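You operate a simulated robot arm through the tools that you are given. There is no shell and no other tool.

The job below is to be done with a simulated two-armed robot. You get a single attempt, and the scene is never put back.

JOB
Pick up the white blanket pack with one hand, pass it to the other hand and put it on the corner table top.

The check looks at the end state, three seconds after you hand in, the way a careful person would. Anything else that was tipped, shoved, dropped, spilled or broken makes it a failure. Flat cloth is picked up by pressing the open fingertips on it (5 to 10 N) and closing them slowly along it; thin cloth reads only 2 to 8 mm in the jaws.

ROBOT AND FRAMES
Two 7-joint arms with two-finger parallel grippers on one trunk, on a base that drives. Base frame: it is fixed to the floor where the robot stands at the start and does not move with it; the origin is under the middle of the robot, x ahead of it, y to its left, z up. Readings come in mm, degrees, newtons and seconds.
The left shoulder is at the start at [80, 131, 947], the right one opposite. With the tool pointing down near the work surface each hand reaches from about 400 to 860 mm from the robot's upright axis, wherever it stands, measured 20 degrees to its own side. Places, roughly: corner table top [1100, -1100, 800]; white blanket pack [500, -2250, 750]. Payload 1.57 kg a hand.
Tool frame (each hand has its own): the origin (TCP) lies between the finger pads and is the grasp point; the fingertips stand 30 mm ahead of it; z points along the fingers, y is the line along which they close. The gripper opens to 110 mm. The fingers are 24 mm wide and 12 mm thick; the gripper's body (48 by 112 mm) begins 78 mm behind the TCP.
Orientation is that of the tool frame in the base frame, as a unit quaternion [x, y, z, w]. With the fingers straight down and closing along the base's y, the tool's x points along the base's -x, its y along +y and its z along -z.

CONTROLS
- The arms move only by the tool step_arm. It takes "left_moves", "right_moves" or both (then of equal length, played together; a hand with none holds still); each is text: rows parted by semicolons, each of 7 numbers parted by spaces: the shift along the tool's x, y, z in mm, then the turn, a rotation vector about the tool's x, y, z in degrees, then the finger opening in mm, from 0 to 110. In form: dx dy dz rx ry rz hand; .... A call has 1 to 20 rows; each row shifts and turns the commanded pose from where the row before left it, along the tool's axes as they then stand. Rows are played at 5 a second. More than 50 mm and 8.6 degrees between two rows, or a gripper value outside its range, and nothing of the call is played. A pose out of reach is approached as far as the arm can. The call stops where the force on the tool passes 40 N (or 10 N more than at its start, if that is more) or the arm is blocked; 0.2 s more then pass. Each finger travels about 108 mm/s and halts on what it meets, pressing with about 23 N; the grip force reading is that of the motor and also rises with nothing between the fingers. The clock runs only during rows and for 0.2 s after the last one: add rows that do not move to give the fingers time. It gives the time, the measured TCP pose, the force on the tool (base axes), the opening and the grip force at its end, in the units of the frame above (readings bear some noise), with the torque about the TCP (base axes, N m) and any sound that the robot's microphone picked up.
- Cameras (640 x 400 px; columns grow to the right, rows downward): "scene" is now at [-49.6, -8.5, 1426.9]; the picture's right is [-0.09, -1.00, 0.00], its down [-0.50, 0.05, -0.87] and it looks along [0.86, -0.08, -0.50] (base axes); focal length 277 px, centre (320, 200). "left" rides on the left gripper at [70, -16, -141] in its tool frame; the picture's right is [0.23, 0.97, 0.00], its down [-0.86, 0.20, -0.48] and it looks along [-0.47, 0.11, 0.88] (tool axes); focal length 222 px, centre (320, 200). "right" rides on the right gripper at [70, 16, -141] in its tool frame; the picture's right is [-0.23, 0.97, 0.00], its down [-0.86, -0.20, -0.48] and it looks along [-0.47, -0.11, 0.88] (tool axes); focal length 222 px, centre (320, 200). There is no depth. A picture from a camera that has moved, and an enlarged one, comes with that camera's place and axes in the base frame and with its lens.
- grab_frame(camera): a new picture of that camera. It takes no simulated time.
- steer(legs): drives the robot by 1 to 6 legs, each [ahead, left, turn to the left] in mm, mm and degrees, along the robot's own axes; the way and the turn of a leg run together, so that a leg with both is an arc; at most 1500 mm and 180 degrees a leg. The arms and the cameras ride along, it lands a little off, and it stops where it bumps. It gives what a move gives.
- head_to(pan, tilt): turns the head with the scene camera to pan (to the left, within 109 degrees either way) and tilt (down, from -29 to 69), counted from straight ahead of the robot. It gives what a move gives.
- enlarge(camera, box): a new picture of the part [left, top, right, bottom] of that camera's present view, enlarged. It takes no simulated time.
- close_job(): hands the job in; it is judged then, once.

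Nothing tells you exact positions but the pictures and the camera data. Unless the task says otherwise, let go and move clear before handing in.

The tools are called after ">>>" as a command line: name --argument value ..., lists and objects as JSON in quotes. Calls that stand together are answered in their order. step_arm: Moves the arms, as the interface text tells. Its arguments: {"type":"object","properties":{"left_moves":{"type":"string"},"right_moves":{"type":"string"}},"required":[]} The other tools are called the same way: steer (legs) drives the base; head_to (pan, tilt) turns the head that bears the scene camera; grab_frame (camera) takes a picture; enlarge (camera, box) takes an enlarged picture of a part of a camera's view; close_job () hands the job in.

At the start:

```text
time_s: 0.0
left_eef_pos: [664.2, 276.1, 1033.0]
left_orientation: [-0.001, 1.0, -0.001, 0.0]
left_ft_force: [-0.3, 0.2, 0.4]
left_ft_torque: [0.0, 0.01, -0.02]
left_finger_gap: 110.1
left_grip_force: 0.1
right_eef_pos: [629.8, -296.4, 1087.3]
right_orientation: [0.0, 1.0, 0.0, 0.001]
right_ft_force: [0.5, -0.2, -0.3]
right_ft_torque: [-0.01, -0.04, -0.01]
right_finger_gap: 110.1
right_grip_force: 0.1
robot x, y, heading: [0.3, 2.7, 0.2]
head pan, tilt: [-5.2, 30.0]
```

scene: 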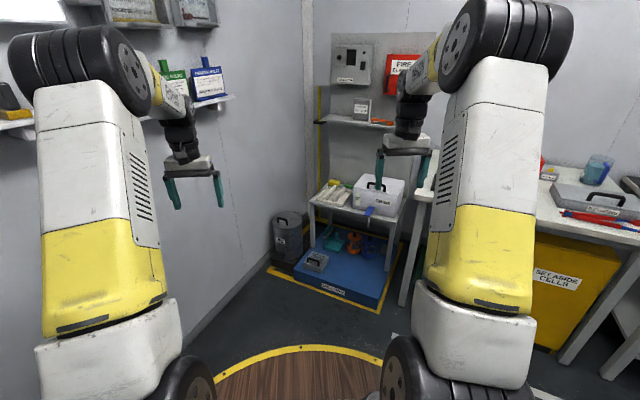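
right: 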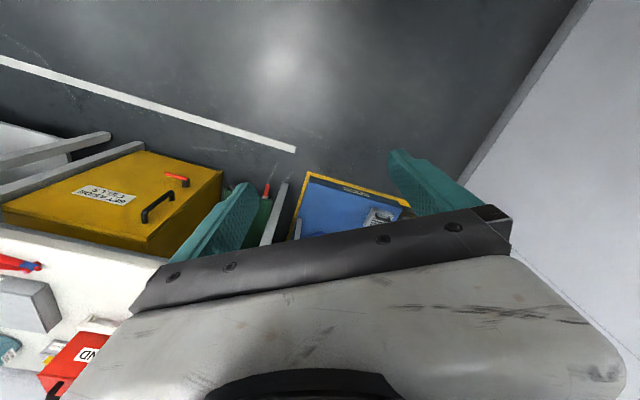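
left: 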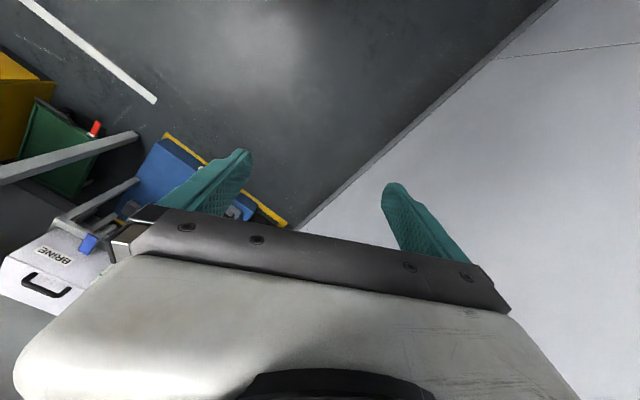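

I see the two raised arms, a small shelf stand in the room's corner and a work bench to the right. The blanket pack and the corner table should lie further right, so I'll turn the head to look there.

>>> head_to --pan -50 --tilt 25

>>> grab_frame --camera "scene"

>>> head_to --pan -85 --tilt 25

>>> grab_frame --camera "scene"

```text
time_s: 1.1
left_eef_pos: [663.6, 276.3, 1034.3]
left_orientation: [-0.001, 1.0, 0.0, 0.0]
left_ft_force: [-0.2, 0.5, -0.1]
left_ft_torque: [0.04, 0.03, -0.01]
left_finger_gap: 110.0
left_grip_force: 0.0
right_eef_pos: [630.5, -295.3, 1087.7]
right_orientation: [0.0, 1.0, 0.0, 0.0]
right_ft_force: [0.2, -0.4, 0.1]
right_ft_torque: [-0.01, -0.01, 0.0]
right_finger_gap: 110.1
right_grip_force: 0.0
robot x, y, heading: [-3.2, 1.7, -0.2]
head pan, tilt: [-50.0, 25.0]
```

```text
taken
camera scene: at [-80.4, -70.8, 1434.9], right [-0.77, -0.64, 0.0], down [-0.27, 0.32, -0.91], along [0.58, -0.69, -0.42], focal length 277 px, centre (320, 200)
```

scene: 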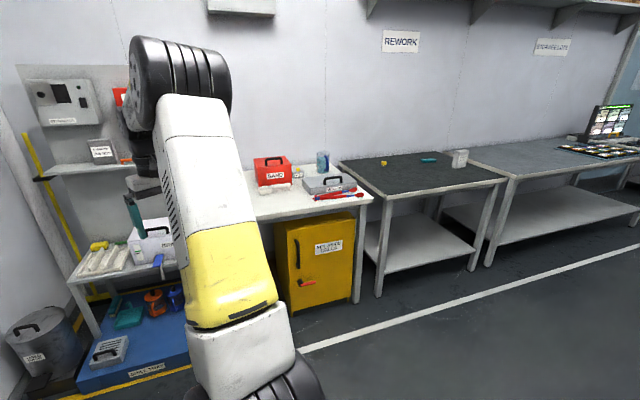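

```text
time_s: 2.1
left_eef_pos: [664.5, 276.3, 1033.6]
left_orientation: [-0.001, 1.0, 0.0, 0.001]
left_ft_force: [0.0, 1.1, 0.2]
left_ft_torque: [0.0, -0.02, 0.01]
left_finger_gap: 110.2
left_grip_force: 0.0
right_eef_pos: [630.6, -297.0, 1087.6]
right_orientation: [0.001, 1.0, -0.001, 0.0]
right_ft_force: [-0.6, -0.4, 0.0]
right_ft_torque: [0.0, 0.02, -0.03]
right_finger_gap: 110.1
right_grip_force: 0.0
robot x, y, heading: [-1.7, -0.3, 0.3]
head pan, tilt: [-85.0, 25.0]
```

```text
taken
camera scene: at [-131.6, -92.1, 1434.9], right [-1.0, -0.09, 0.0], down [-0.04, 0.42, -0.91], along [0.08, -0.9, -0.42], focal length 277 px, centre (320, 200)
```

scene: 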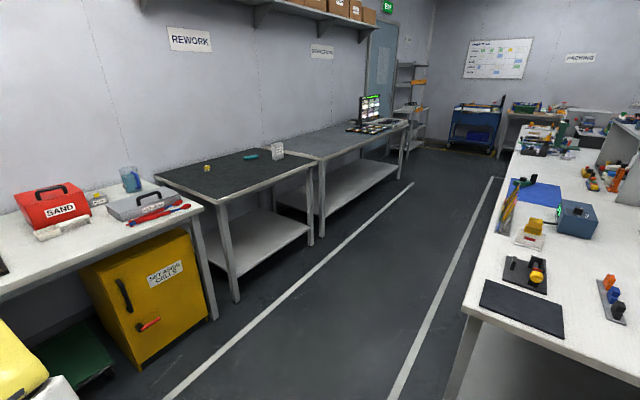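

The white bench with the red SAND box looks like the corner table, and a small white object stands between the dark bench and the grey bench. I'll zoom in on both.

>>> enlarge --camera "scene" --box '[180, 110, 340, 210]'

>>> enlarge --camera "scene" --box '[0, 140, 220, 278]'

>>> enlarge --camera "scene" --box '[300, 70, 640, 280]'

```text
4.00 times, centred on (260, 160) of scene
camera zoom: at [-131.6, -92.1, 1434.9], right [-1.0, -0.09, 0.0], down [-0.04, 0.42, -0.91], along [0.08, -0.9, -0.42], focal length 1108 px, centre (560, 360)
```

zoom: 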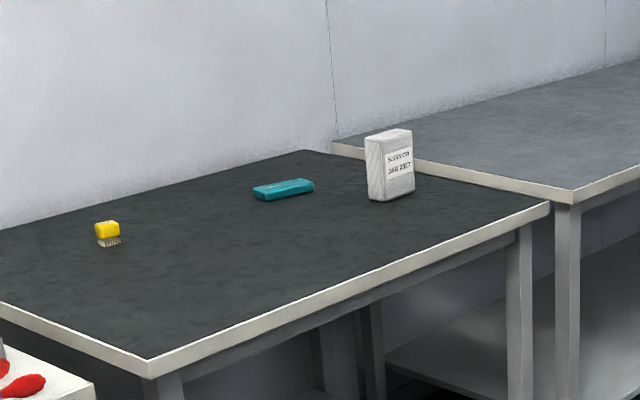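

```text
2.90 times, centred on (110, 209) of scene
camera zoom: at [-131.6, -92.1, 1434.9], right [-1.0, -0.09, 0.0], down [-0.04, 0.42, -0.91], along [0.08, -0.9, -0.42], focal length 803 px, centre (929, 174)
```

zoom: 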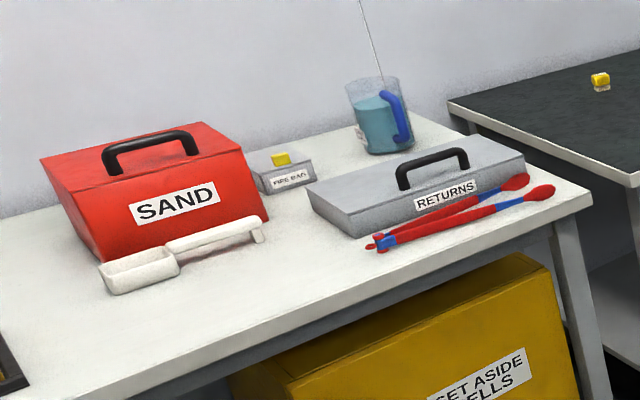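

```text
1.88 times, centred on (470, 175) of scene
camera zoom: at [-131.6, -92.1, 1434.9], right [-1.0, -0.09, 0.0], down [-0.04, 0.42, -0.91], along [0.08, -0.9, -0.42], focal length 521 px, centre (38, 247)
```

zoom: 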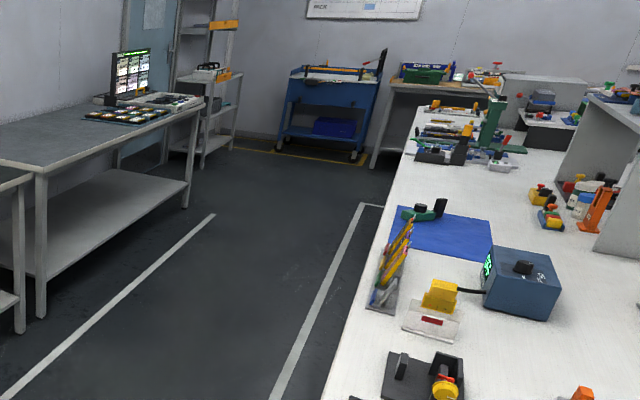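

The pack is a small white labelled box standing on the dark bench near [470, -2330]. The corner table is the white bench with the SAND box, and the wall runs about 28° off the base axes. I'll turn to face that wall, then move sideways along the aisle in stages.

>>> steer --legs '[[0, 0, -28], [150, -900, 0]]'

>>> head_to --pan -35 --tilt 30

>>> grab_frame --camera "scene"

>>> head_to --pan 20 --tilt 35

>>> grab_frame --camera "scene"

```text
time_s: 7.9
left_eef_pos: [460.9, -934.8, 1032.3]
left_orientation: [0.312, 0.95, 0.001, 0.0]
left_ft_force: [0.8, 0.2, 0.4]
left_ft_torque: [-0.01, 0.03, 0.02]
left_finger_gap: 110.0
left_grip_force: 0.1
right_eef_pos: [96.1, -1376.2, 1087.9]
right_orientation: [0.311, 0.95, -0.001, -0.001]
right_ft_force: [0.6, -0.4, 0.6]
right_ft_torque: [-0.03, -0.03, 0.02]
right_finger_gap: 110.2
right_grip_force: 0.1
robot x, y, heading: [-234.5, -760.4, -36.0]
head pan, tilt: [-85.0, 25.0]
stopped in leg 2: the robot was blocked; the commanded pose is now the measured one
```

```text
time_s: 9.1
left_eef_pos: [462.7, -934.0, 1032.7]
left_orientation: [0.312, 0.95, 0.0, 0.001]
left_ft_force: [0.1, 0.9, -0.4]
left_ft_torque: [-0.01, -0.03, 0.03]
left_finger_gap: 109.9
left_grip_force: 0.0
right_eef_pos: [96.8, -1375.2, 1086.7]
right_orientation: [0.311, 0.95, 0.0, 0.0]
right_ft_force: [-0.4, -0.4, -0.3]
right_ft_torque: [0.0, 0.0, -0.01]
right_finger_gap: 110.0
right_grip_force: 0.0
robot x, y, heading: [-237.9, -766.6, -36.3]
head pan, tilt: [-35.0, 30.0]
```

```text
taken
camera scene: at [-320.7, -767.4, 1426.9], right [-0.95, -0.32, 0.0], down [-0.16, 0.47, -0.87], along [0.28, -0.82, -0.5], focal length 277 px, centre (320, 200)
```

scene: 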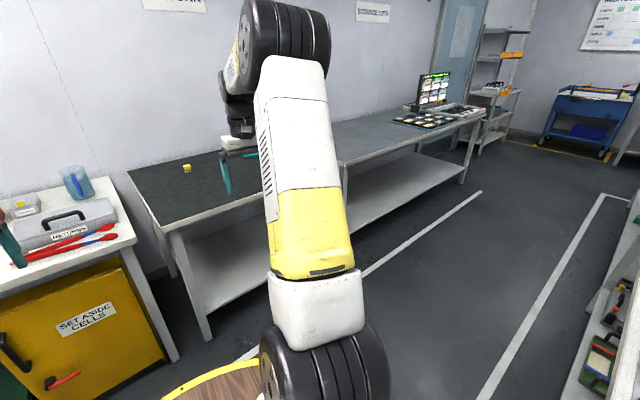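

```text
time_s: 10.3
left_eef_pos: [460.8, -934.7, 1033.2]
left_orientation: [0.311, 0.95, 0.0, 0.0]
left_ft_force: [0.9, 0.6, 0.3]
left_ft_torque: [-0.01, -0.01, -0.02]
left_finger_gap: 109.9
left_grip_force: 0.1
right_eef_pos: [95.6, -1376.3, 1088.7]
right_orientation: [0.312, 0.95, 0.0, 0.0]
right_ft_force: [0.4, 0.0, -0.8]
right_ft_torque: [-0.03, 0.0, 0.0]
right_finger_gap: 110.0
right_grip_force: 0.0
robot x, y, heading: [-237.5, -767.5, -36.4]
head pan, tilt: [20.0, 35.0]
```

```text
taken
camera scene: at [-265.2, -706.4, 1419.1], right [-0.28, -0.96, 0.0], down [-0.55, 0.16, -0.82], along [0.79, -0.23, -0.57], focal length 277 px, centre (320, 200)
```

scene: 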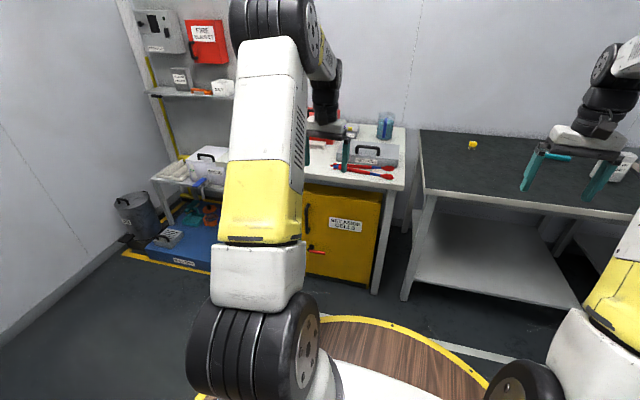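

The drive was blocked partway at about [-237, -767], probably by the other bench's corner on the right or behind. I'll look down and around to learn the size of the base and what it met.

>>> head_to --pan 0 --tilt 69

>>> grab_frame --camera "scene"

>>> head_to --pan -100 --tilt 55

>>> grab_frame --camera "scene"

```text
time_s: 11.3
left_eef_pos: [461.1, -934.8, 1033.1]
left_orientation: [0.312, 0.95, 0.0, 0.0]
left_ft_force: [-0.3, -0.1, -1.0]
left_ft_torque: [-0.02, -0.02, 0.0]
left_finger_gap: 110.1
left_grip_force: 0.0
right_eef_pos: [95.6, -1375.3, 1087.5]
right_orientation: [0.312, 0.95, -0.001, -0.001]
right_ft_force: [0.0, 0.7, 0.2]
right_ft_torque: [0.0, 0.02, -0.02]
right_finger_gap: 110.0
right_grip_force: 0.1
robot x, y, heading: [-235.9, -761.7, -35.9]
head pan, tilt: [0.0, 68.8]
```

```text
taken
camera scene: at [-304.6, -714.8, 1375.5], right [-0.59, -0.81, 0.0], down [-0.75, 0.55, -0.36], along [0.29, -0.21, -0.93], focal length 277 px, centre (320, 200)
```

scene: 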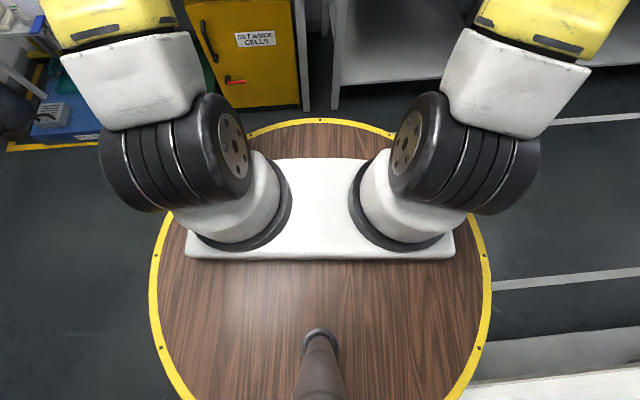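

```text
time_s: 13.1
left_eef_pos: [461.0, -935.3, 1033.0]
left_orientation: [0.312, 0.95, -0.001, 0.001]
left_ft_force: [-0.4, 0.6, 0.9]
left_ft_torque: [-0.01, 0.02, -0.03]
left_finger_gap: 109.8
left_grip_force: 0.0
right_eef_pos: [95.8, -1375.7, 1088.0]
right_orientation: [0.311, 0.95, 0.0, 0.0]
right_ft_force: [-0.3, 0.5, 0.0]
right_ft_torque: [0.01, -0.02, -0.01]
right_finger_gap: 110.0
right_grip_force: 0.1
robot x, y, heading: [-237.6, -761.6, -36.4]
head pan, tilt: [-100.0, 55.0]
```

```text
taken
camera scene: at [-401.8, -731.7, 1390.9], right [-0.69, 0.72, 0.0], down [0.59, 0.57, -0.57], along [-0.41, -0.4, -0.82], focal length 277 px, centre (320, 200)
```

scene: 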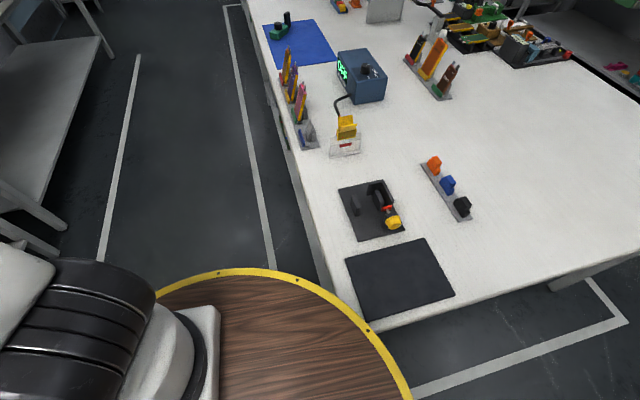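

The robot rides on a round platform of about 350 mm radius, and its right rear touched the bench behind it; nothing seems disturbed. I'll pull forward off that bench, straighten to face the wall at about -31°, and then slide sideways along the aisle.

>>> steer --legs '[[250, 0, 0], [0, 0, 5], [100, -700, 0]]'

>>> head_to --pan -10 --tilt 35

>>> grab_frame --camera "scene"

>>> grab_frame --camera "right"

```text
time_s: 18.9
left_eef_pos: [395.7, -1675.3, 1033.1]
left_orientation: [0.268, 0.963, 0.0, 0.0]
left_ft_force: [-0.4, 0.8, 0.4]
left_ft_torque: [-0.02, -0.02, 0.01]
left_finger_gap: 110.2
left_grip_force: 0.0
right_eef_pos: [72.9, -2149.4, 1087.8]
right_orientation: [0.267, 0.964, 0.0, -0.001]
right_ft_force: [0.6, 0.4, -0.4]
right_ft_torque: [-0.01, -0.01, -0.04]
right_finger_gap: 109.9
right_grip_force: 0.0
robot x, y, heading: [-315.7, -1571.5, -30.8]
head pan, tilt: [-100.0, 55.0]
```

```text
time_s: 20.6
left_eef_pos: [396.7, -1676.3, 1034.3]
left_orientation: [0.269, 0.963, 0.0, 0.0]
left_ft_force: [0.2, 0.0, 0.9]
left_ft_torque: [-0.01, 0.02, 0.02]
left_finger_gap: 110.0
left_grip_force: 0.0
right_eef_pos: [72.1, -2149.0, 1087.5]
right_orientation: [0.267, 0.964, 0.0, -0.001]
right_ft_force: [-0.2, 1.3, 0.5]
right_ft_torque: [-0.01, 0.0, -0.01]
right_finger_gap: 109.7
right_grip_force: 0.0
robot x, y, heading: [-310.3, -1574.1, -31.0]
head pan, tilt: [-10.0, 35.0]
```

```text
taken
camera scene: at [-368.0, -1556.1, 1419.1], right [-0.66, -0.75, 0.0], down [-0.43, 0.38, -0.82], along [0.62, -0.54, -0.57], focal length 277 px, centre (320, 200)
```

scene: 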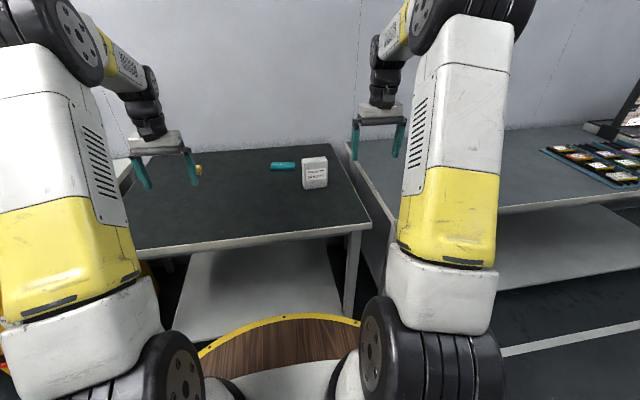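

```text
taken
camera right: at [21.2, -2099.5, 1229.2], right [0.7, 0.72, 0.0], down [0.63, -0.61, 0.48], along [0.34, -0.33, -0.88], focal length 222 px, centre (320, 200)
```

right: 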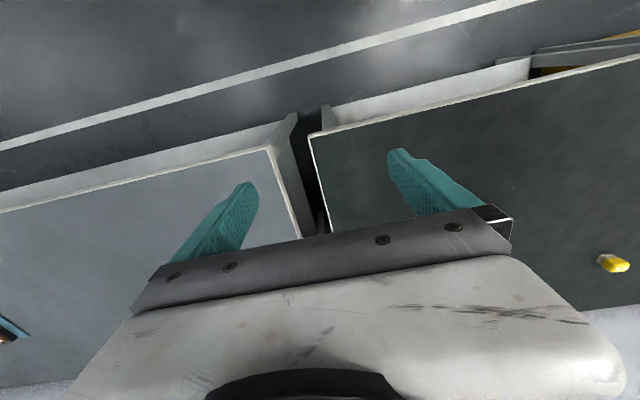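

I'm now centred before the dark bench, and the pack is at about [400, -2204] with its base near z 790. I'll zoom in on it to learn its shape and facing.

>>> enlarge --camera "scene" --box '[256, 140, 368, 210]'

>>> enlarge --camera "scene" --box '[110, 120, 430, 320]'

```text
5.71 times, centred on (312, 175) of scene
camera zoom: at [-368.0, -1556.1, 1419.1], right [-0.66, -0.75, 0.0], down [-0.43, 0.38, -0.82], along [0.62, -0.54, -0.57], focal length 1583 px, centre (366, 343)
```

zoom: 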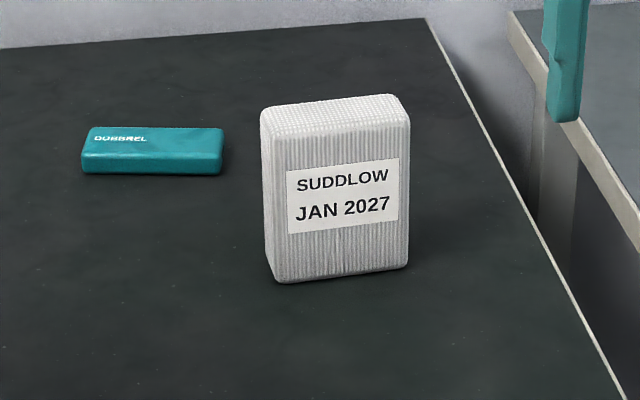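

```text
2.00 times, centred on (270, 220) of scene
camera zoom: at [-368.0, -1556.1, 1419.1], right [-0.66, -0.75, 0.0], down [-0.43, 0.38, -0.82], along [0.62, -0.54, -0.57], focal length 554 px, centre (420, 160)
```

zoom: 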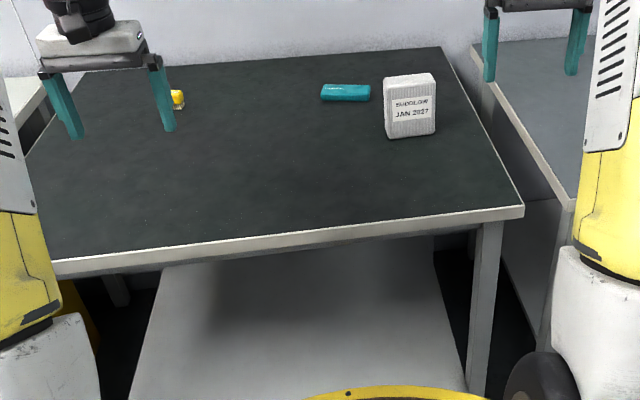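

The pack is a rounded white box, roughly 98 wide × 42 deep × 130 mm high, with its label face toward me and square to the wall. I'll drive about 230 mm closer so the right hand can take it from the right side at a tilt, leaving the top free for the left hand.

>>> steer --legs '[[230, 0, 0]]'

>>> head_to --pan -8 --tilt 38

>>> grab_frame --camera "scene"

>>> enlarge --camera "scene" --box '[260, 120, 400, 208]'

```text
time_s: 22.3
left_eef_pos: [594.5, -1795.7, 1032.8]
left_orientation: [0.268, 0.963, -0.001, 0.001]
left_ft_force: [-0.5, -0.3, -0.2]
left_ft_torque: [-0.01, 0.01, 0.03]
left_finger_gap: 110.1
left_grip_force: 0.2
right_eef_pos: [270.4, -2268.6, 1087.3]
right_orientation: [0.268, 0.963, 0.0, 0.0]
right_ft_force: [0.3, 0.2, -0.2]
right_ft_torque: [0.01, -0.01, -0.05]
right_finger_gap: 110.2
right_grip_force: 0.0
robot x, y, heading: [-109.8, -1689.2, -31.0]
head pan, tilt: [-10.0, 35.0]
```

```text
time_s: 22.9
left_eef_pos: [595.9, -1796.9, 1032.3]
left_orientation: [0.269, 0.963, 0.0, 0.0]
left_ft_force: [0.3, 0.3, -0.3]
left_ft_torque: [-0.01, 0.01, 0.0]
left_finger_gap: 109.9
left_grip_force: 0.1
right_eef_pos: [271.7, -2268.9, 1088.0]
right_orientation: [0.268, 0.963, 0.0, -0.001]
right_ft_force: [-0.4, 0.4, -0.7]
right_ft_torque: [-0.02, -0.01, 0.02]
right_finger_gap: 110.0
right_grip_force: 0.0
robot x, y, heading: [-115.4, -1687.0, -30.8]
head pan, tilt: [-8.0, 38.0]
```

```text
taken
camera scene: at [-168.1, -1672.4, 1414.6], right [-0.63, -0.78, 0.0], down [-0.48, 0.39, -0.79], along [0.61, -0.5, -0.62], focal length 277 px, centre (320, 200)
```

scene: 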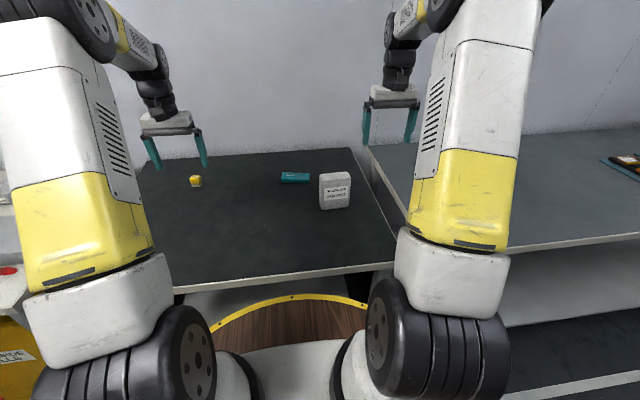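

```text
4.55 times, centred on (330, 164) of scene
camera zoom: at [-168.1, -1672.4, 1414.6], right [-0.63, -0.78, 0.0], down [-0.48, 0.39, -0.79], along [0.61, -0.5, -0.62], focal length 1259 px, centre (274, 364)
```

zoom: 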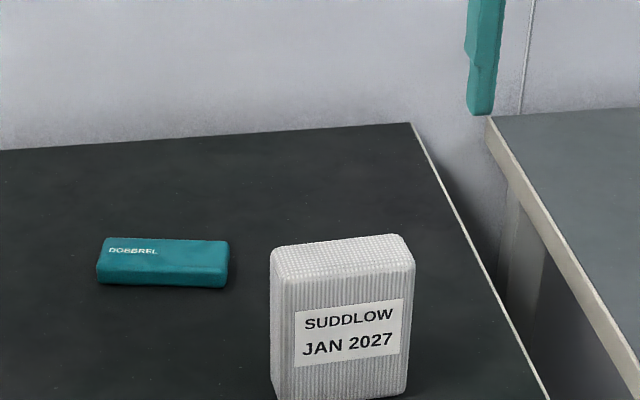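

I'm now about 720 mm from the pack, with it roughly 175 mm to my right. One more zoom that takes in its base gives its exact place.

>>> enlarge --camera "scene" --box '[272, 160, 384, 230]'

```text
5.71 times, centred on (328, 195) of scene
camera zoom: at [-168.1, -1672.4, 1414.6], right [-0.63, -0.78, 0.0], down [-0.48, 0.39, -0.79], along [0.61, -0.5, -0.62], focal length 1583 px, centre (274, 229)
```

zoom: 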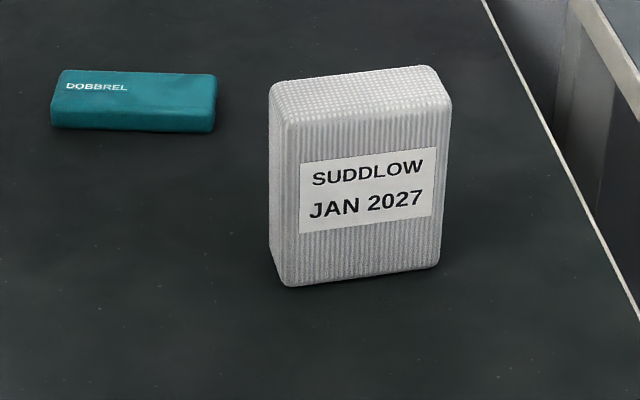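

The bench top comes out near z 800 and the pack is centred at about [390, -2187], top near 921, turned about 3° from my heading. I'll first turn the right hand about 93° in free space so its fingers close across the pack's thin side.

>>> step_arm --right_moves "0 0 0 0 0 -8.45 110; 0 0 0 0 0 -8.45 110; 0 0 0 0 0 -8.45 110; 0 0 0 0 0 -8.45 110; 0 0 0 0 0 -8.45 110; 0 0 0 0 0 -8.45 110; 0 0 0 0 0 -8.45 110; 0 0 0 0 0 -8.45 110; 0 0 0 0 0 -8.45 110; 0 0 0 0 0 -8.45 110; 0 0 0 0 0 -8.45 110; 0 0 0 0 0 0 110"

>>> grab_frame --camera "scene"

>>> grab_frame --camera "right"

```text
time_s: 25.5
left_eef_pos: [595.0, -1795.5, 1034.0]
left_orientation: [0.269, 0.963, 0.0, -0.001]
left_ft_force: [0.3, -0.5, -0.2]
left_ft_torque: [0.03, -0.01, 0.0]
left_finger_gap: 109.8
left_grip_force: 0.1
right_eef_pos: [272.2, -2268.7, 1087.0]
right_orientation: [-0.515, 0.857, 0.0, 0.0]
right_ft_force: [0.1, 0.1, 0.0]
right_ft_torque: [0.0, -0.04, -0.01]
right_finger_gap: 109.9
right_grip_force: 0.1
robot x, y, heading: [-116.0, -1688.4, -30.7]
head pan, tilt: [-8.0, 38.0]
```

```text
taken
camera scene: at [-168.1, -1672.4, 1414.6], right [-0.63, -0.78, 0.0], down [-0.48, 0.39, -0.79], along [0.61, -0.5, -0.62], focal length 277 px, centre (320, 200)
```

scene: 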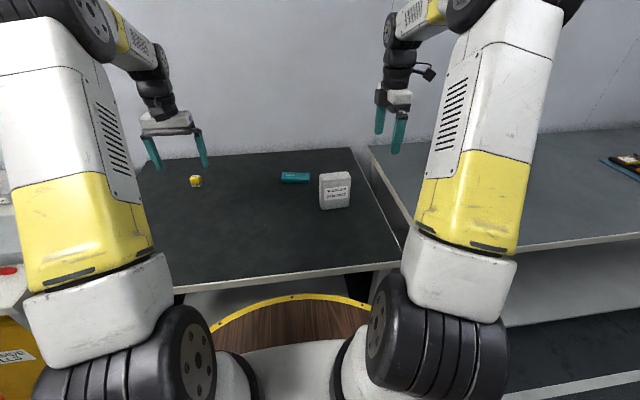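

```text
taken
camera right: at [224.5, -2323.1, 1229.0], right [-0.75, 0.66, 0.0], down [0.58, 0.66, 0.48], along [0.31, 0.36, -0.88], focal length 222 px, centre (320, 200)
```

right: 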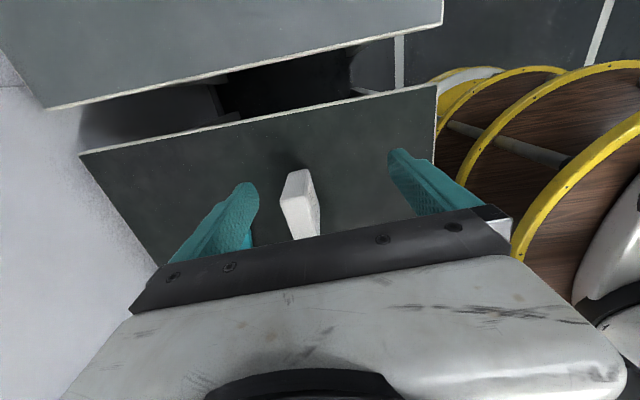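

The right hand turned cleanly and its camera now sees the pack between the fingers. I'll zoom in there to check the pack's place against my estimate.

>>> enlarge --camera "right" --box '[240, 145, 368, 245]'

```text
4.00 times, centred on (304, 195) of right
camera zoom: at [224.5, -2323.1, 1229.0], right [-0.75, 0.66, 0.0], down [0.58, 0.66, 0.48], along [0.31, 0.36, -0.88], focal length 888 px, centre (384, 220)
```

zoom: 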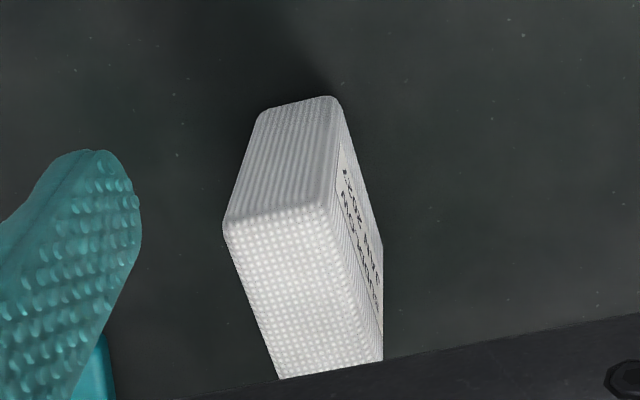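

The wrist view agrees: pack centre near [391, -2184], 42 mm thick, base at about 800 and top at about 921. Next I'll tilt the right hand 45° so its fingers point left and down.

>>> step_arm --right_moves "0 0 0 0 -7.5 0 110; 0 0 0 0 -7.5 0 110; 0 0 0 0 -7.5 0 110; 0 0 0 0 -7.5 0 110; 0 0 0 0 -7.5 0 110; 0 0 0 0 -7.5 0 110; 0 0 0 0 0 0 110; 0 0 0 0 0 0 110"

>>> grab_frame --camera "scene"

>>> grab_frame --camera "right"

```text
time_s: 27.3
left_eef_pos: [597.4, -1798.1, 1033.4]
left_orientation: [0.268, 0.963, 0.0, 0.0]
left_ft_force: [0.6, 0.9, -0.5]
left_ft_torque: [0.02, 0.01, 0.0]
left_finger_gap: 110.2
left_grip_force: 0.0
right_eef_pos: [270.8, -2268.4, 1087.3]
right_orientation: [-0.475, 0.793, 0.196, 0.328]
right_ft_force: [0.1, 0.8, 0.8]
right_ft_torque: [0.0, 0.0, 0.01]
right_finger_gap: 109.8
right_grip_force: 0.0
robot x, y, heading: [-117.2, -1689.4, -30.9]
head pan, tilt: [-8.0, 38.0]
```

```text
taken
camera scene: at [-168.1, -1672.4, 1414.6], right [-0.63, -0.78, 0.0], down [-0.48, 0.39, -0.79], along [0.61, -0.5, -0.62], focal length 277 px, centre (320, 200)
```

scene: 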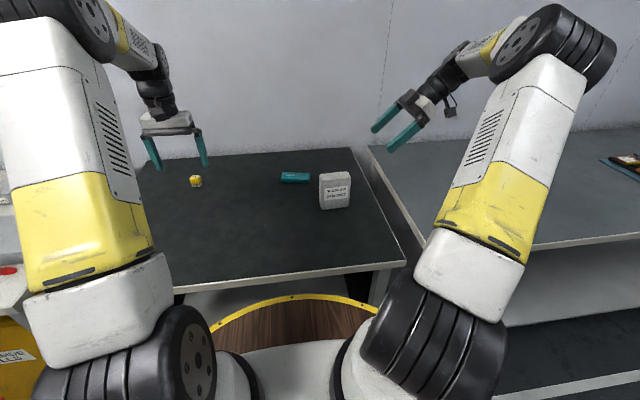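

```text
taken
camera right: at [186.5, -2393.4, 1138.5], right [-0.78, 0.6, 0.16], down [0.3, 0.14, 0.94], along [0.54, 0.79, -0.29], focal length 222 px, centre (320, 200)
```

right: 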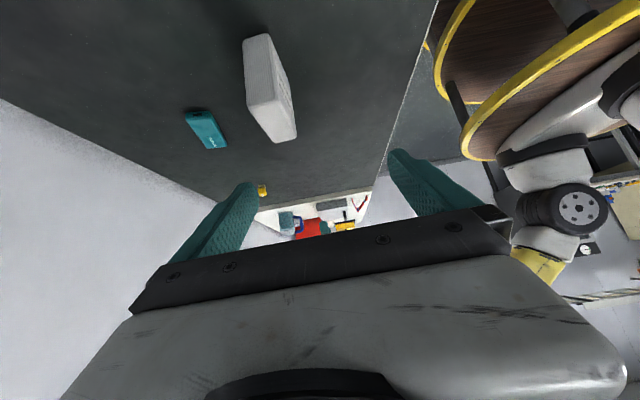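

The tilt is reached. Now I'll move to a pre-grasp point about 120 mm back from the pack along the fingers.

>>> step_arm --right_moves "13.5 -10.8 17.65 0 0 0 110; 13.5 -10.8 17.65 0 0 0 110; 13.5 -10.8 17.65 0 0 0 110; 13.5 -10.8 17.65 0 0 0 110; 13.5 -10.8 17.65 0 0 0 110; 13.5 -10.8 17.65 0 0 0 110; 0 0 0 0 0 0 110"

>>> grab_frame --camera "scene"

>>> grab_frame --camera "right"

```text
time_s: 28.9
left_eef_pos: [596.1, -1795.6, 1034.4]
left_orientation: [0.268, 0.963, 0.0, 0.0]
left_ft_force: [-0.3, 0.0, 0.2]
left_ft_torque: [-0.01, 0.03, -0.01]
left_finger_gap: 110.1
left_grip_force: 0.0
right_eef_pos: [336.7, -2282.9, 955.2]
right_orientation: [-0.475, 0.792, 0.196, 0.328]
right_ft_force: [0.0, -0.4, -0.7]
right_ft_torque: [0.01, 0.0, 0.0]
right_finger_gap: 110.1
right_grip_force: 0.1
robot x, y, heading: [-115.1, -1689.3, -31.0]
head pan, tilt: [-8.0, 38.0]
```

```text
taken
camera scene: at [-168.1, -1672.4, 1414.6], right [-0.63, -0.78, 0.0], down [-0.48, 0.39, -0.79], along [0.61, -0.5, -0.62], focal length 277 px, centre (320, 200)
```

scene: 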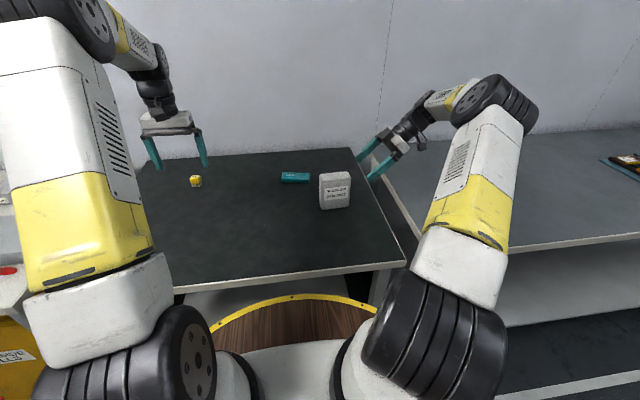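

```text
taken
camera right: at [251.7, -2408.5, 1006.6], right [-0.78, 0.6, 0.16], down [0.3, 0.14, 0.94], along [0.54, 0.79, -0.29], focal length 222 px, centre (320, 200)
```

right: 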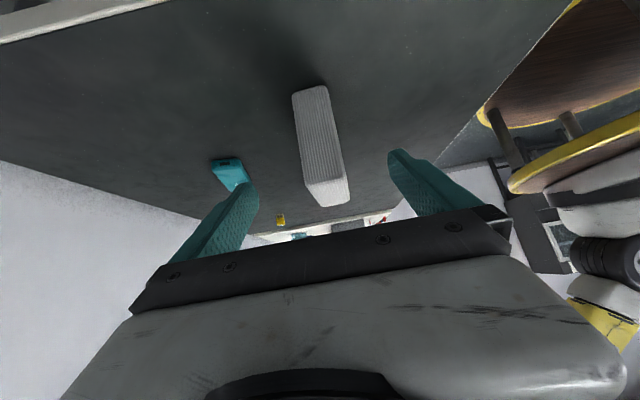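

The pack sits centred between the open fingers. I'll advance 120 mm along the tool so the fingers straddle its right half, then check before closing.

>>> step_arm --right_moves "0 0 20 0 0 0 110; 0 0 20 0 0 0 110; 0 0 20 0 0 0 110; 0 0 20 0 0 0 110; 0 0 20 0 0 0 110; 0 0 20 0 0 0 110; 0 0 0 0 0 0 110"

>>> grab_frame --camera "right"

>>> enlarge --camera "scene" --box '[260, 130, 420, 230]'

```text
time_s: 30.5
left_eef_pos: [595.9, -1796.9, 1033.7]
left_orientation: [0.268, 0.963, 0.0, 0.0]
left_ft_force: [0.4, -0.5, -0.2]
left_ft_torque: [-0.02, -0.06, -0.01]
left_finger_gap: 110.0
left_grip_force: 0.1
right_eef_pos: [376.1, -2208.7, 870.9]
right_orientation: [-0.475, 0.792, 0.197, 0.329]
right_ft_force: [0.0, -0.3, -0.2]
right_ft_torque: [-0.01, 0.0, -0.01]
right_finger_gap: 109.9
right_grip_force: 0.1
robot x, y, heading: [-114.9, -1687.5, -31.2]
head pan, tilt: [-8.0, 38.0]
```

```text
taken
camera right: at [291.9, -2333.6, 921.9], right [-0.78, 0.6, 0.16], down [0.3, 0.14, 0.94], along [0.54, 0.79, -0.29], focal length 222 px, centre (320, 200)
```

right: 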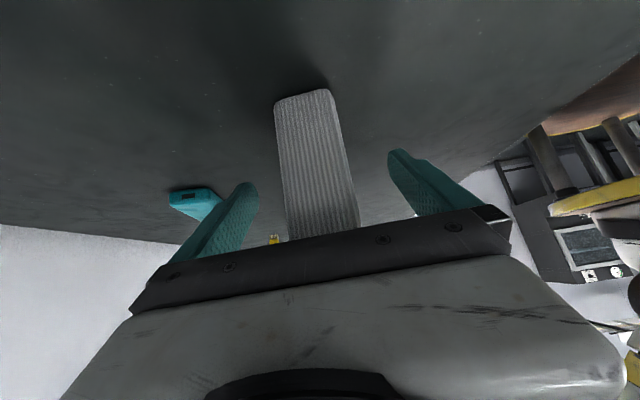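

```text
4.00 times, centred on (340, 180) of scene
camera zoom: at [-168.1, -1672.4, 1414.6], right [-0.63, -0.78, 0.0], down [-0.48, 0.39, -0.79], along [0.61, -0.5, -0.62], focal length 1108 px, centre (240, 280)
```

zoom: 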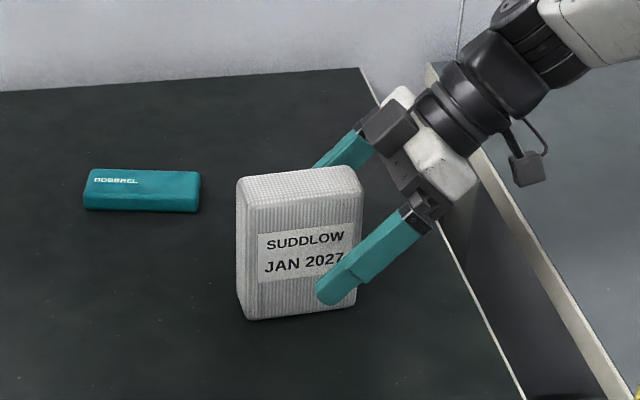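

The fingers straddle the pack as planned with no contact yet. I'll close slowly and watch the opening.

>>> step_arm --right_moves "0 0 0 0 0 0 80; 0 0 0 0 0 0 64; 0 0 0 0 0 0 58; 0 0 0 0 0 0 54; 0 0 0 0 0 0 50; 0 0 0 0 0 0 46; 0 0 0 0 0 0 43; 0 0 0 0 0 0 40; 0 0 0 0 0 0 36; 0 0 0 0 0 0 30; 0 0 0 0 0 0 20; 0 0 0 0 0 0 10; 0 0 0 0 0 0 10"

>>> enlarge --camera "scene" --box '[260, 130, 420, 230]'

>>> grab_frame --camera "right"

```text
time_s: 33.3
left_eef_pos: [595.3, -1796.5, 1033.7]
left_orientation: [0.268, 0.963, 0.0, 0.0]
left_ft_force: [-0.8, 0.4, 1.2]
left_ft_torque: [0.01, -0.03, -0.02]
left_finger_gap: 110.1
left_grip_force: 0.2
right_eef_pos: [375.6, -2209.2, 870.7]
right_orientation: [-0.475, 0.792, 0.196, 0.329]
right_ft_force: [-2.8, 1.0, 0.4]
right_ft_torque: [0.25, 0.19, 0.16]
right_finger_gap: 45.0
right_grip_force: 23.4
robot x, y, heading: [-121.3, -1690.7, -30.8]
head pan, tilt: [-8.0, 38.0]
```

```text
4.00 times, centred on (340, 180) of scene
camera zoom: at [-168.2, -1672.4, 1414.5], right [-0.63, -0.78, 0.0], down [-0.48, 0.39, -0.79], along [0.61, -0.5, -0.62], focal length 1108 px, centre (240, 280)
```

zoom: 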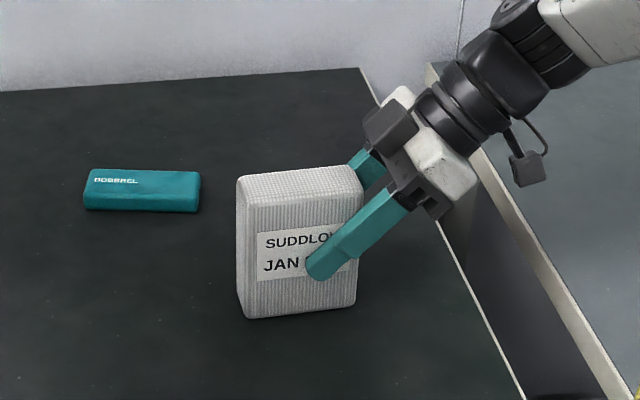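

```text
taken
camera right: at [291.7, -2333.8, 922.1], right [-0.78, 0.6, 0.16], down [0.3, 0.14, 0.94], along [0.54, 0.79, -0.29], focal length 222 px, centre (320, 200)
```

right: 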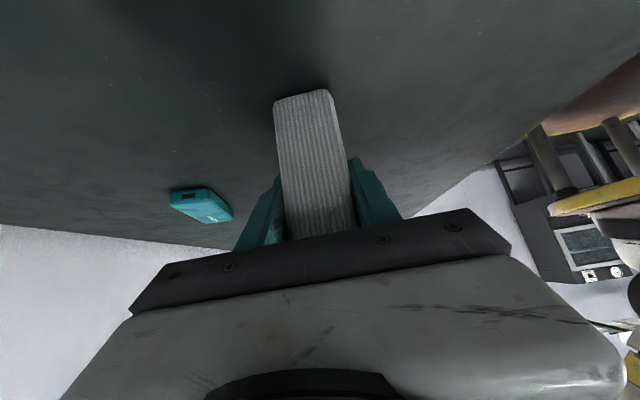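

The right hand holds the pack: 45 mm opening at 23 N. I'll lift it straight up, first a little and then more.

>>> step_arm --right_moves "-4 0 -4 0 0 0 10; -7 0 -7 0 0 0 10; -7 0 -7 0 0 0 10; -7 0 -7 0 0 0 10; 0 0 0 0 0 0 10"

>>> enlarge --camera "scene" --box '[260, 110, 420, 210]'

```text
time_s: 34.5
left_eef_pos: [596.4, -1796.2, 1032.0]
left_orientation: [0.268, 0.963, -0.001, 0.0]
left_ft_force: [0.2, 0.3, -0.3]
left_ft_torque: [-0.03, -0.03, 0.01]
left_finger_gap: 109.9
left_grip_force: 0.1
right_eef_pos: [376.5, -2209.8, 906.0]
right_orientation: [-0.476, 0.791, 0.199, 0.328]
right_ft_force: [0.7, -0.2, -3.4]
right_ft_torque: [-0.06, 0.02, -0.01]
right_finger_gap: 44.9
right_grip_force: 23.4
robot x, y, heading: [-118.6, -1692.0, -30.8]
head pan, tilt: [-8.0, 38.0]
```

```text
4.00 times, centred on (340, 160) of scene
camera zoom: at [-168.0, -1672.5, 1414.6], right [-0.63, -0.78, 0.0], down [-0.48, 0.39, -0.79], along [0.61, -0.5, -0.62], focal length 1108 px, centre (240, 360)
```

zoom: 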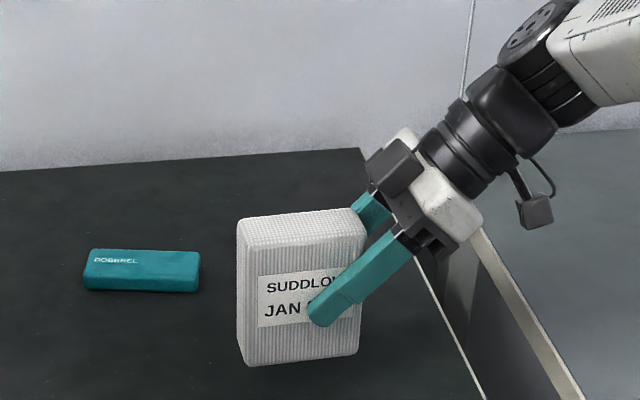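

The pack is off the bench and weighs about 0.35 kg, held steadily. I'll bring it up and to the middle in front of me for the hand-over.

>>> step_arm --right_moves "-14 0 -14 0 0 0 10; -20 5 -8 0 0 0 10; -24 7 2 0 0 0 10; -24 7 2 0 0 0 10; -24 7 2 0 0 0 10; -24 7 2 0 0 0 10; -24 7 3 0 0 0 10; -24 7 3 0 0 0 10; -24 6 4 0 0 0 10; -20 4 4 0 0 0 10; -13.8 2.6 2.4 0 0 0 10; 0 0 0 0 0 0 10"

>>> grab_frame --camera "scene"

```text
time_s: 37.1
left_eef_pos: [595.3, -1797.1, 1032.8]
left_orientation: [0.268, 0.963, 0.0, 0.0]
left_ft_force: [-0.4, -1.1, -0.1]
left_ft_torque: [0.01, -0.01, -0.03]
left_finger_gap: 110.1
left_grip_force: 0.2
right_eef_pos: [404.3, -2031.3, 1071.8]
right_orientation: [-0.475, 0.792, 0.197, 0.328]
right_ft_force: [-0.3, 0.8, -3.0]
right_ft_torque: [-0.07, 0.05, -0.01]
right_finger_gap: 45.0
right_grip_force: 23.0
robot x, y, heading: [-112.4, -1691.6, -31.1]
head pan, tilt: [-8.0, 38.0]
```

```text
taken
camera scene: at [-168.0, -1672.4, 1414.6], right [-0.63, -0.78, 0.0], down [-0.48, 0.39, -0.79], along [0.61, -0.5, -0.62], focal length 277 px, centre (320, 200)
```

scene: 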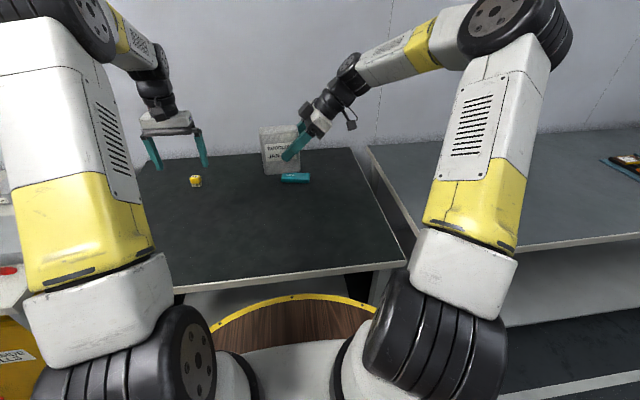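

The pack hangs upright at about [417, -2007], base near 1002 and top near 1123. I'll now raise the left hand and turn it about 87° so that it closes along the same thin direction.

>>> step_arm --left_moves "0 0 -17.3 0 0 7.9 110; 0 0 -17.3 0 0 7.9 110; 0 0 -17.3 0 0 7.9 110; 0 0 -17.3 0 0 7.9 110; 0 0 -17.3 0 0 7.9 110; 0 0 -17.3 0 0 7.9 110; 0 0 -17.3 0 0 7.9 110; 0 0 -17.3 0 0 7.9 110; 0 0 -17.3 0 0 7.9 110; 0 0 -17.3 0 0 7.9 110; 0 0 -17.3 0 0 7.9 110; 0 0 0 0 0 0 110"

>>> grab_frame --camera "scene"

>>> grab_frame --camera "left"

```text
time_s: 39.7
left_eef_pos: [595.5, -1795.6, 1223.5]
left_orientation: [0.857, 0.515, 0.0, 0.0]
left_ft_force: [-1.6, 0.0, -0.8]
left_ft_torque: [0.01, -0.01, -0.02]
left_finger_gap: 109.7
left_grip_force: 0.0
right_eef_pos: [403.4, -2030.6, 1069.8]
right_orientation: [-0.475, 0.793, 0.197, 0.328]
right_ft_force: [1.0, -0.3, -3.6]
right_ft_torque: [-0.05, 0.03, -0.01]
right_finger_gap: 45.1
right_grip_force: 22.5
robot x, y, heading: [-115.1, -1690.8, -30.8]
head pan, tilt: [-8.0, 38.0]
```

```text
taken
camera scene: at [-168.0, -1672.4, 1414.6], right [-0.63, -0.78, 0.0], down [-0.48, 0.39, -0.79], along [0.61, -0.5, -0.62], focal length 277 px, centre (320, 200)
```

scene: 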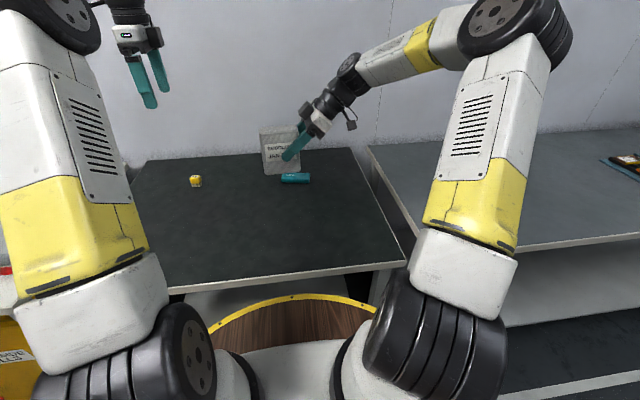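

```text
taken
camera left: at [614.2, -1729.2, 1364.8], right [0.97, -0.26, 0.0], down [-0.23, -0.85, 0.48], along [-0.12, -0.46, -0.88], focal length 222 px, centre (320, 200)
```

left: 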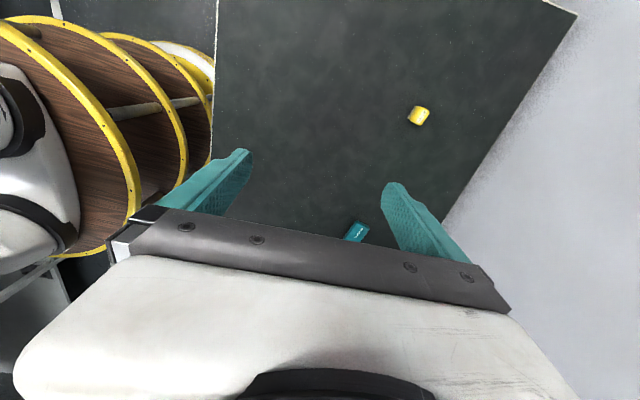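

The left hand is turned and at z 1223. I'll bring it most of the way over toward the pack, stopping short on the left to look.

>>> step_arm --left_moves "-25 -12 0 0 0 0 110; -25 -12 0 0 0 0 110; -25 -12 0 0 0 0 110; -25 -12 0 0 0 0 110; -25 -10.7 0 0 0 0 110; -20 0 0 0 0 0 110; 0 0 0 0 0 0 110"

>>> grab_frame --camera "left"

>>> grab_frame --camera "scene"

```text
time_s: 41.3
left_eef_pos: [475.6, -1897.9, 1223.6]
left_orientation: [0.857, 0.515, 0.0, 0.0]
left_ft_force: [0.8, -0.3, 0.6]
left_ft_torque: [0.0, -0.02, 0.01]
left_finger_gap: 110.1
left_grip_force: 0.1
right_eef_pos: [404.1, -2032.0, 1069.5]
right_orientation: [-0.475, 0.793, 0.197, 0.328]
right_ft_force: [0.1, 0.4, -2.6]
right_ft_torque: [-0.08, 0.05, 0.01]
right_finger_gap: 45.0
right_grip_force: 22.8
robot x, y, heading: [-117.6, -1689.8, -31.1]
head pan, tilt: [-8.0, 38.0]
```

```text
taken
camera left: at [493.7, -1829.8, 1365.4], right [0.97, -0.26, 0.0], down [-0.22, -0.85, 0.48], along [-0.12, -0.46, -0.88], focal length 222 px, centre (320, 200)
```

left: 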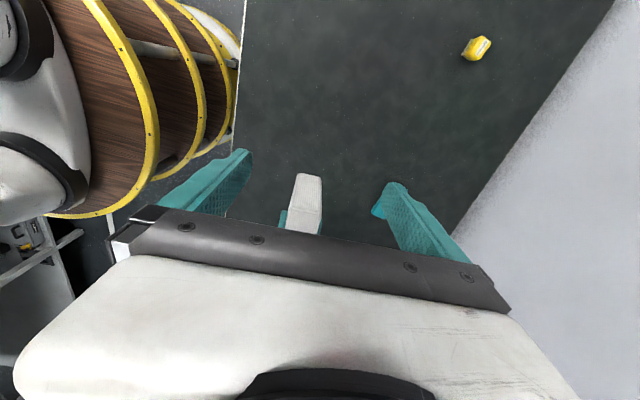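

```text
taken
camera scene: at [-168.1, -1672.4, 1414.6], right [-0.63, -0.78, 0.0], down [-0.48, 0.39, -0.79], along [0.61, -0.5, -0.62], focal length 277 px, centre (320, 200)
```

scene: 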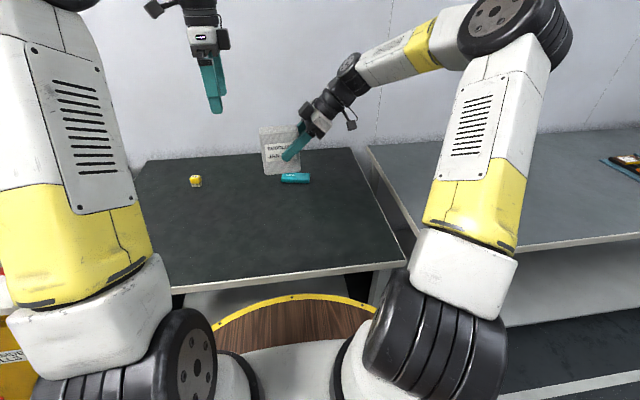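

The left camera now shows the pack between its fingers. I'll zoom in to compute the pack's top edges precisely.

>>> enlarge --camera "left" --box '[240, 150, 368, 250]'

>>> enlarge --camera "scene" --box '[170, 60, 362, 180]'

```text
4.00 times, centred on (304, 200) of left
camera zoom: at [493.7, -1829.8, 1365.4], right [0.97, -0.26, 0.0], down [-0.22, -0.85, 0.48], along [-0.12, -0.46, -0.88], focal length 888 px, centre (384, 200)
```

zoom: 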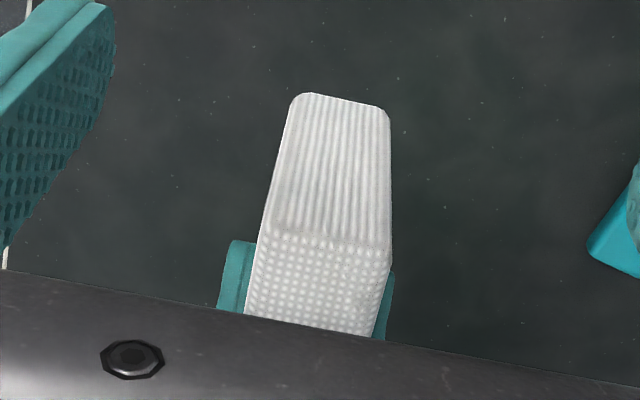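

```text
3.33 times, centred on (266, 120) of scene
camera zoom: at [-168.1, -1672.4, 1414.6], right [-0.63, -0.78, 0.0], down [-0.48, 0.39, -0.79], along [0.61, -0.5, -0.62], focal length 923 px, centre (500, 467)
```

zoom: 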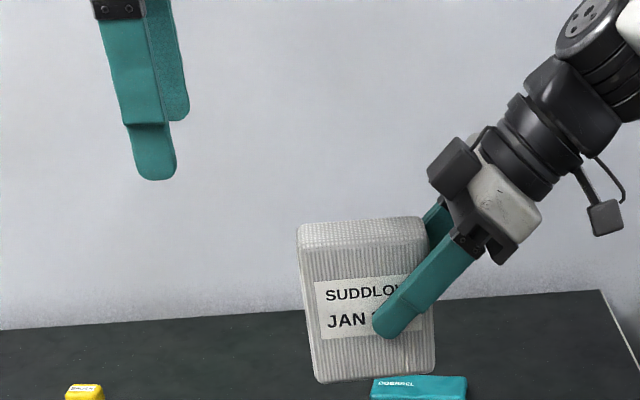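

The left camera puts the pack centre near [417, -2013] and shows it hanging upright. I'll move the left hand over its left half, staying above the top.

>>> step_arm --left_moves "-21 0.4 0 0 0 0 110; -21 0.4 0 0 0 0 110; -21 0.4 0 0 0 0 110; -21 0.4 0 0 0 0 110; -20.8 0.5 0 0 0 0 110; 0 0 0 0 0 0 110"

>>> enlarge --camera "scene" --box '[170, 40, 394, 180]'

>>> grab_frame --camera "left"

```text
time_s: 42.7
left_eef_pos: [428.6, -1990.8, 1224.1]
left_orientation: [0.857, 0.516, 0.0, -0.001]
left_ft_force: [0.1, 0.7, 0.4]
left_ft_torque: [0.02, 0.01, 0.03]
left_finger_gap: 110.0
left_grip_force: 0.1
right_eef_pos: [404.4, -2031.6, 1069.9]
right_orientation: [-0.475, 0.792, 0.197, 0.328]
right_ft_force: [-0.8, 0.5, -3.2]
right_ft_torque: [-0.07, 0.05, -0.03]
right_finger_gap: 45.0
right_grip_force: 23.2
robot x, y, heading: [-113.1, -1691.1, -30.9]
head pan, tilt: [-8.0, 38.0]
```

```text
2.86 times, centred on (282, 110) of scene
camera zoom: at [-168.0, -1672.4, 1414.6], right [-0.63, -0.78, 0.0], down [-0.48, 0.39, -0.79], along [0.61, -0.5, -0.62], focal length 791 px, centre (429, 457)
```

zoom: 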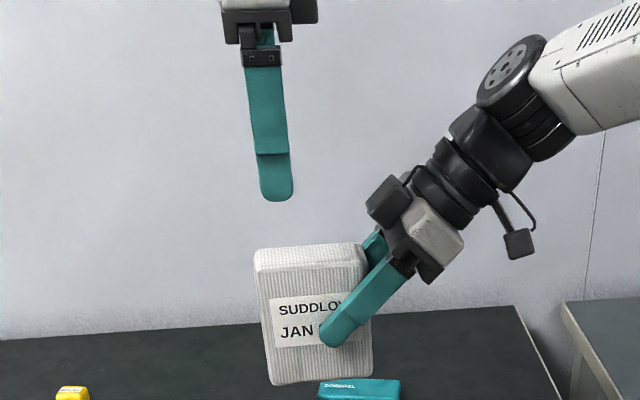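

```text
taken
camera left: at [446.5, -1923.5, 1364.8], right [0.97, -0.26, 0.0], down [-0.22, -0.85, 0.48], along [-0.12, -0.46, -0.88], focal length 222 px, centre (320, 200)
```

left: 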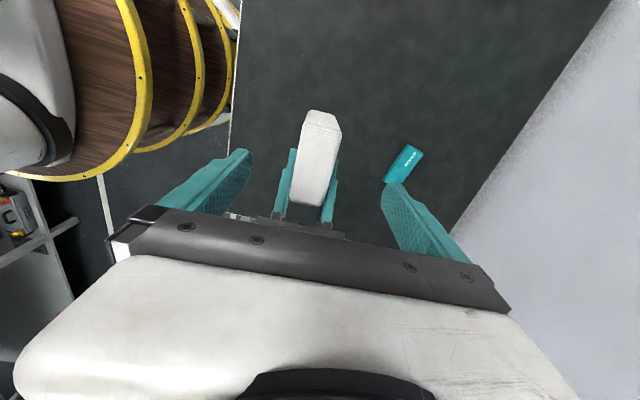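

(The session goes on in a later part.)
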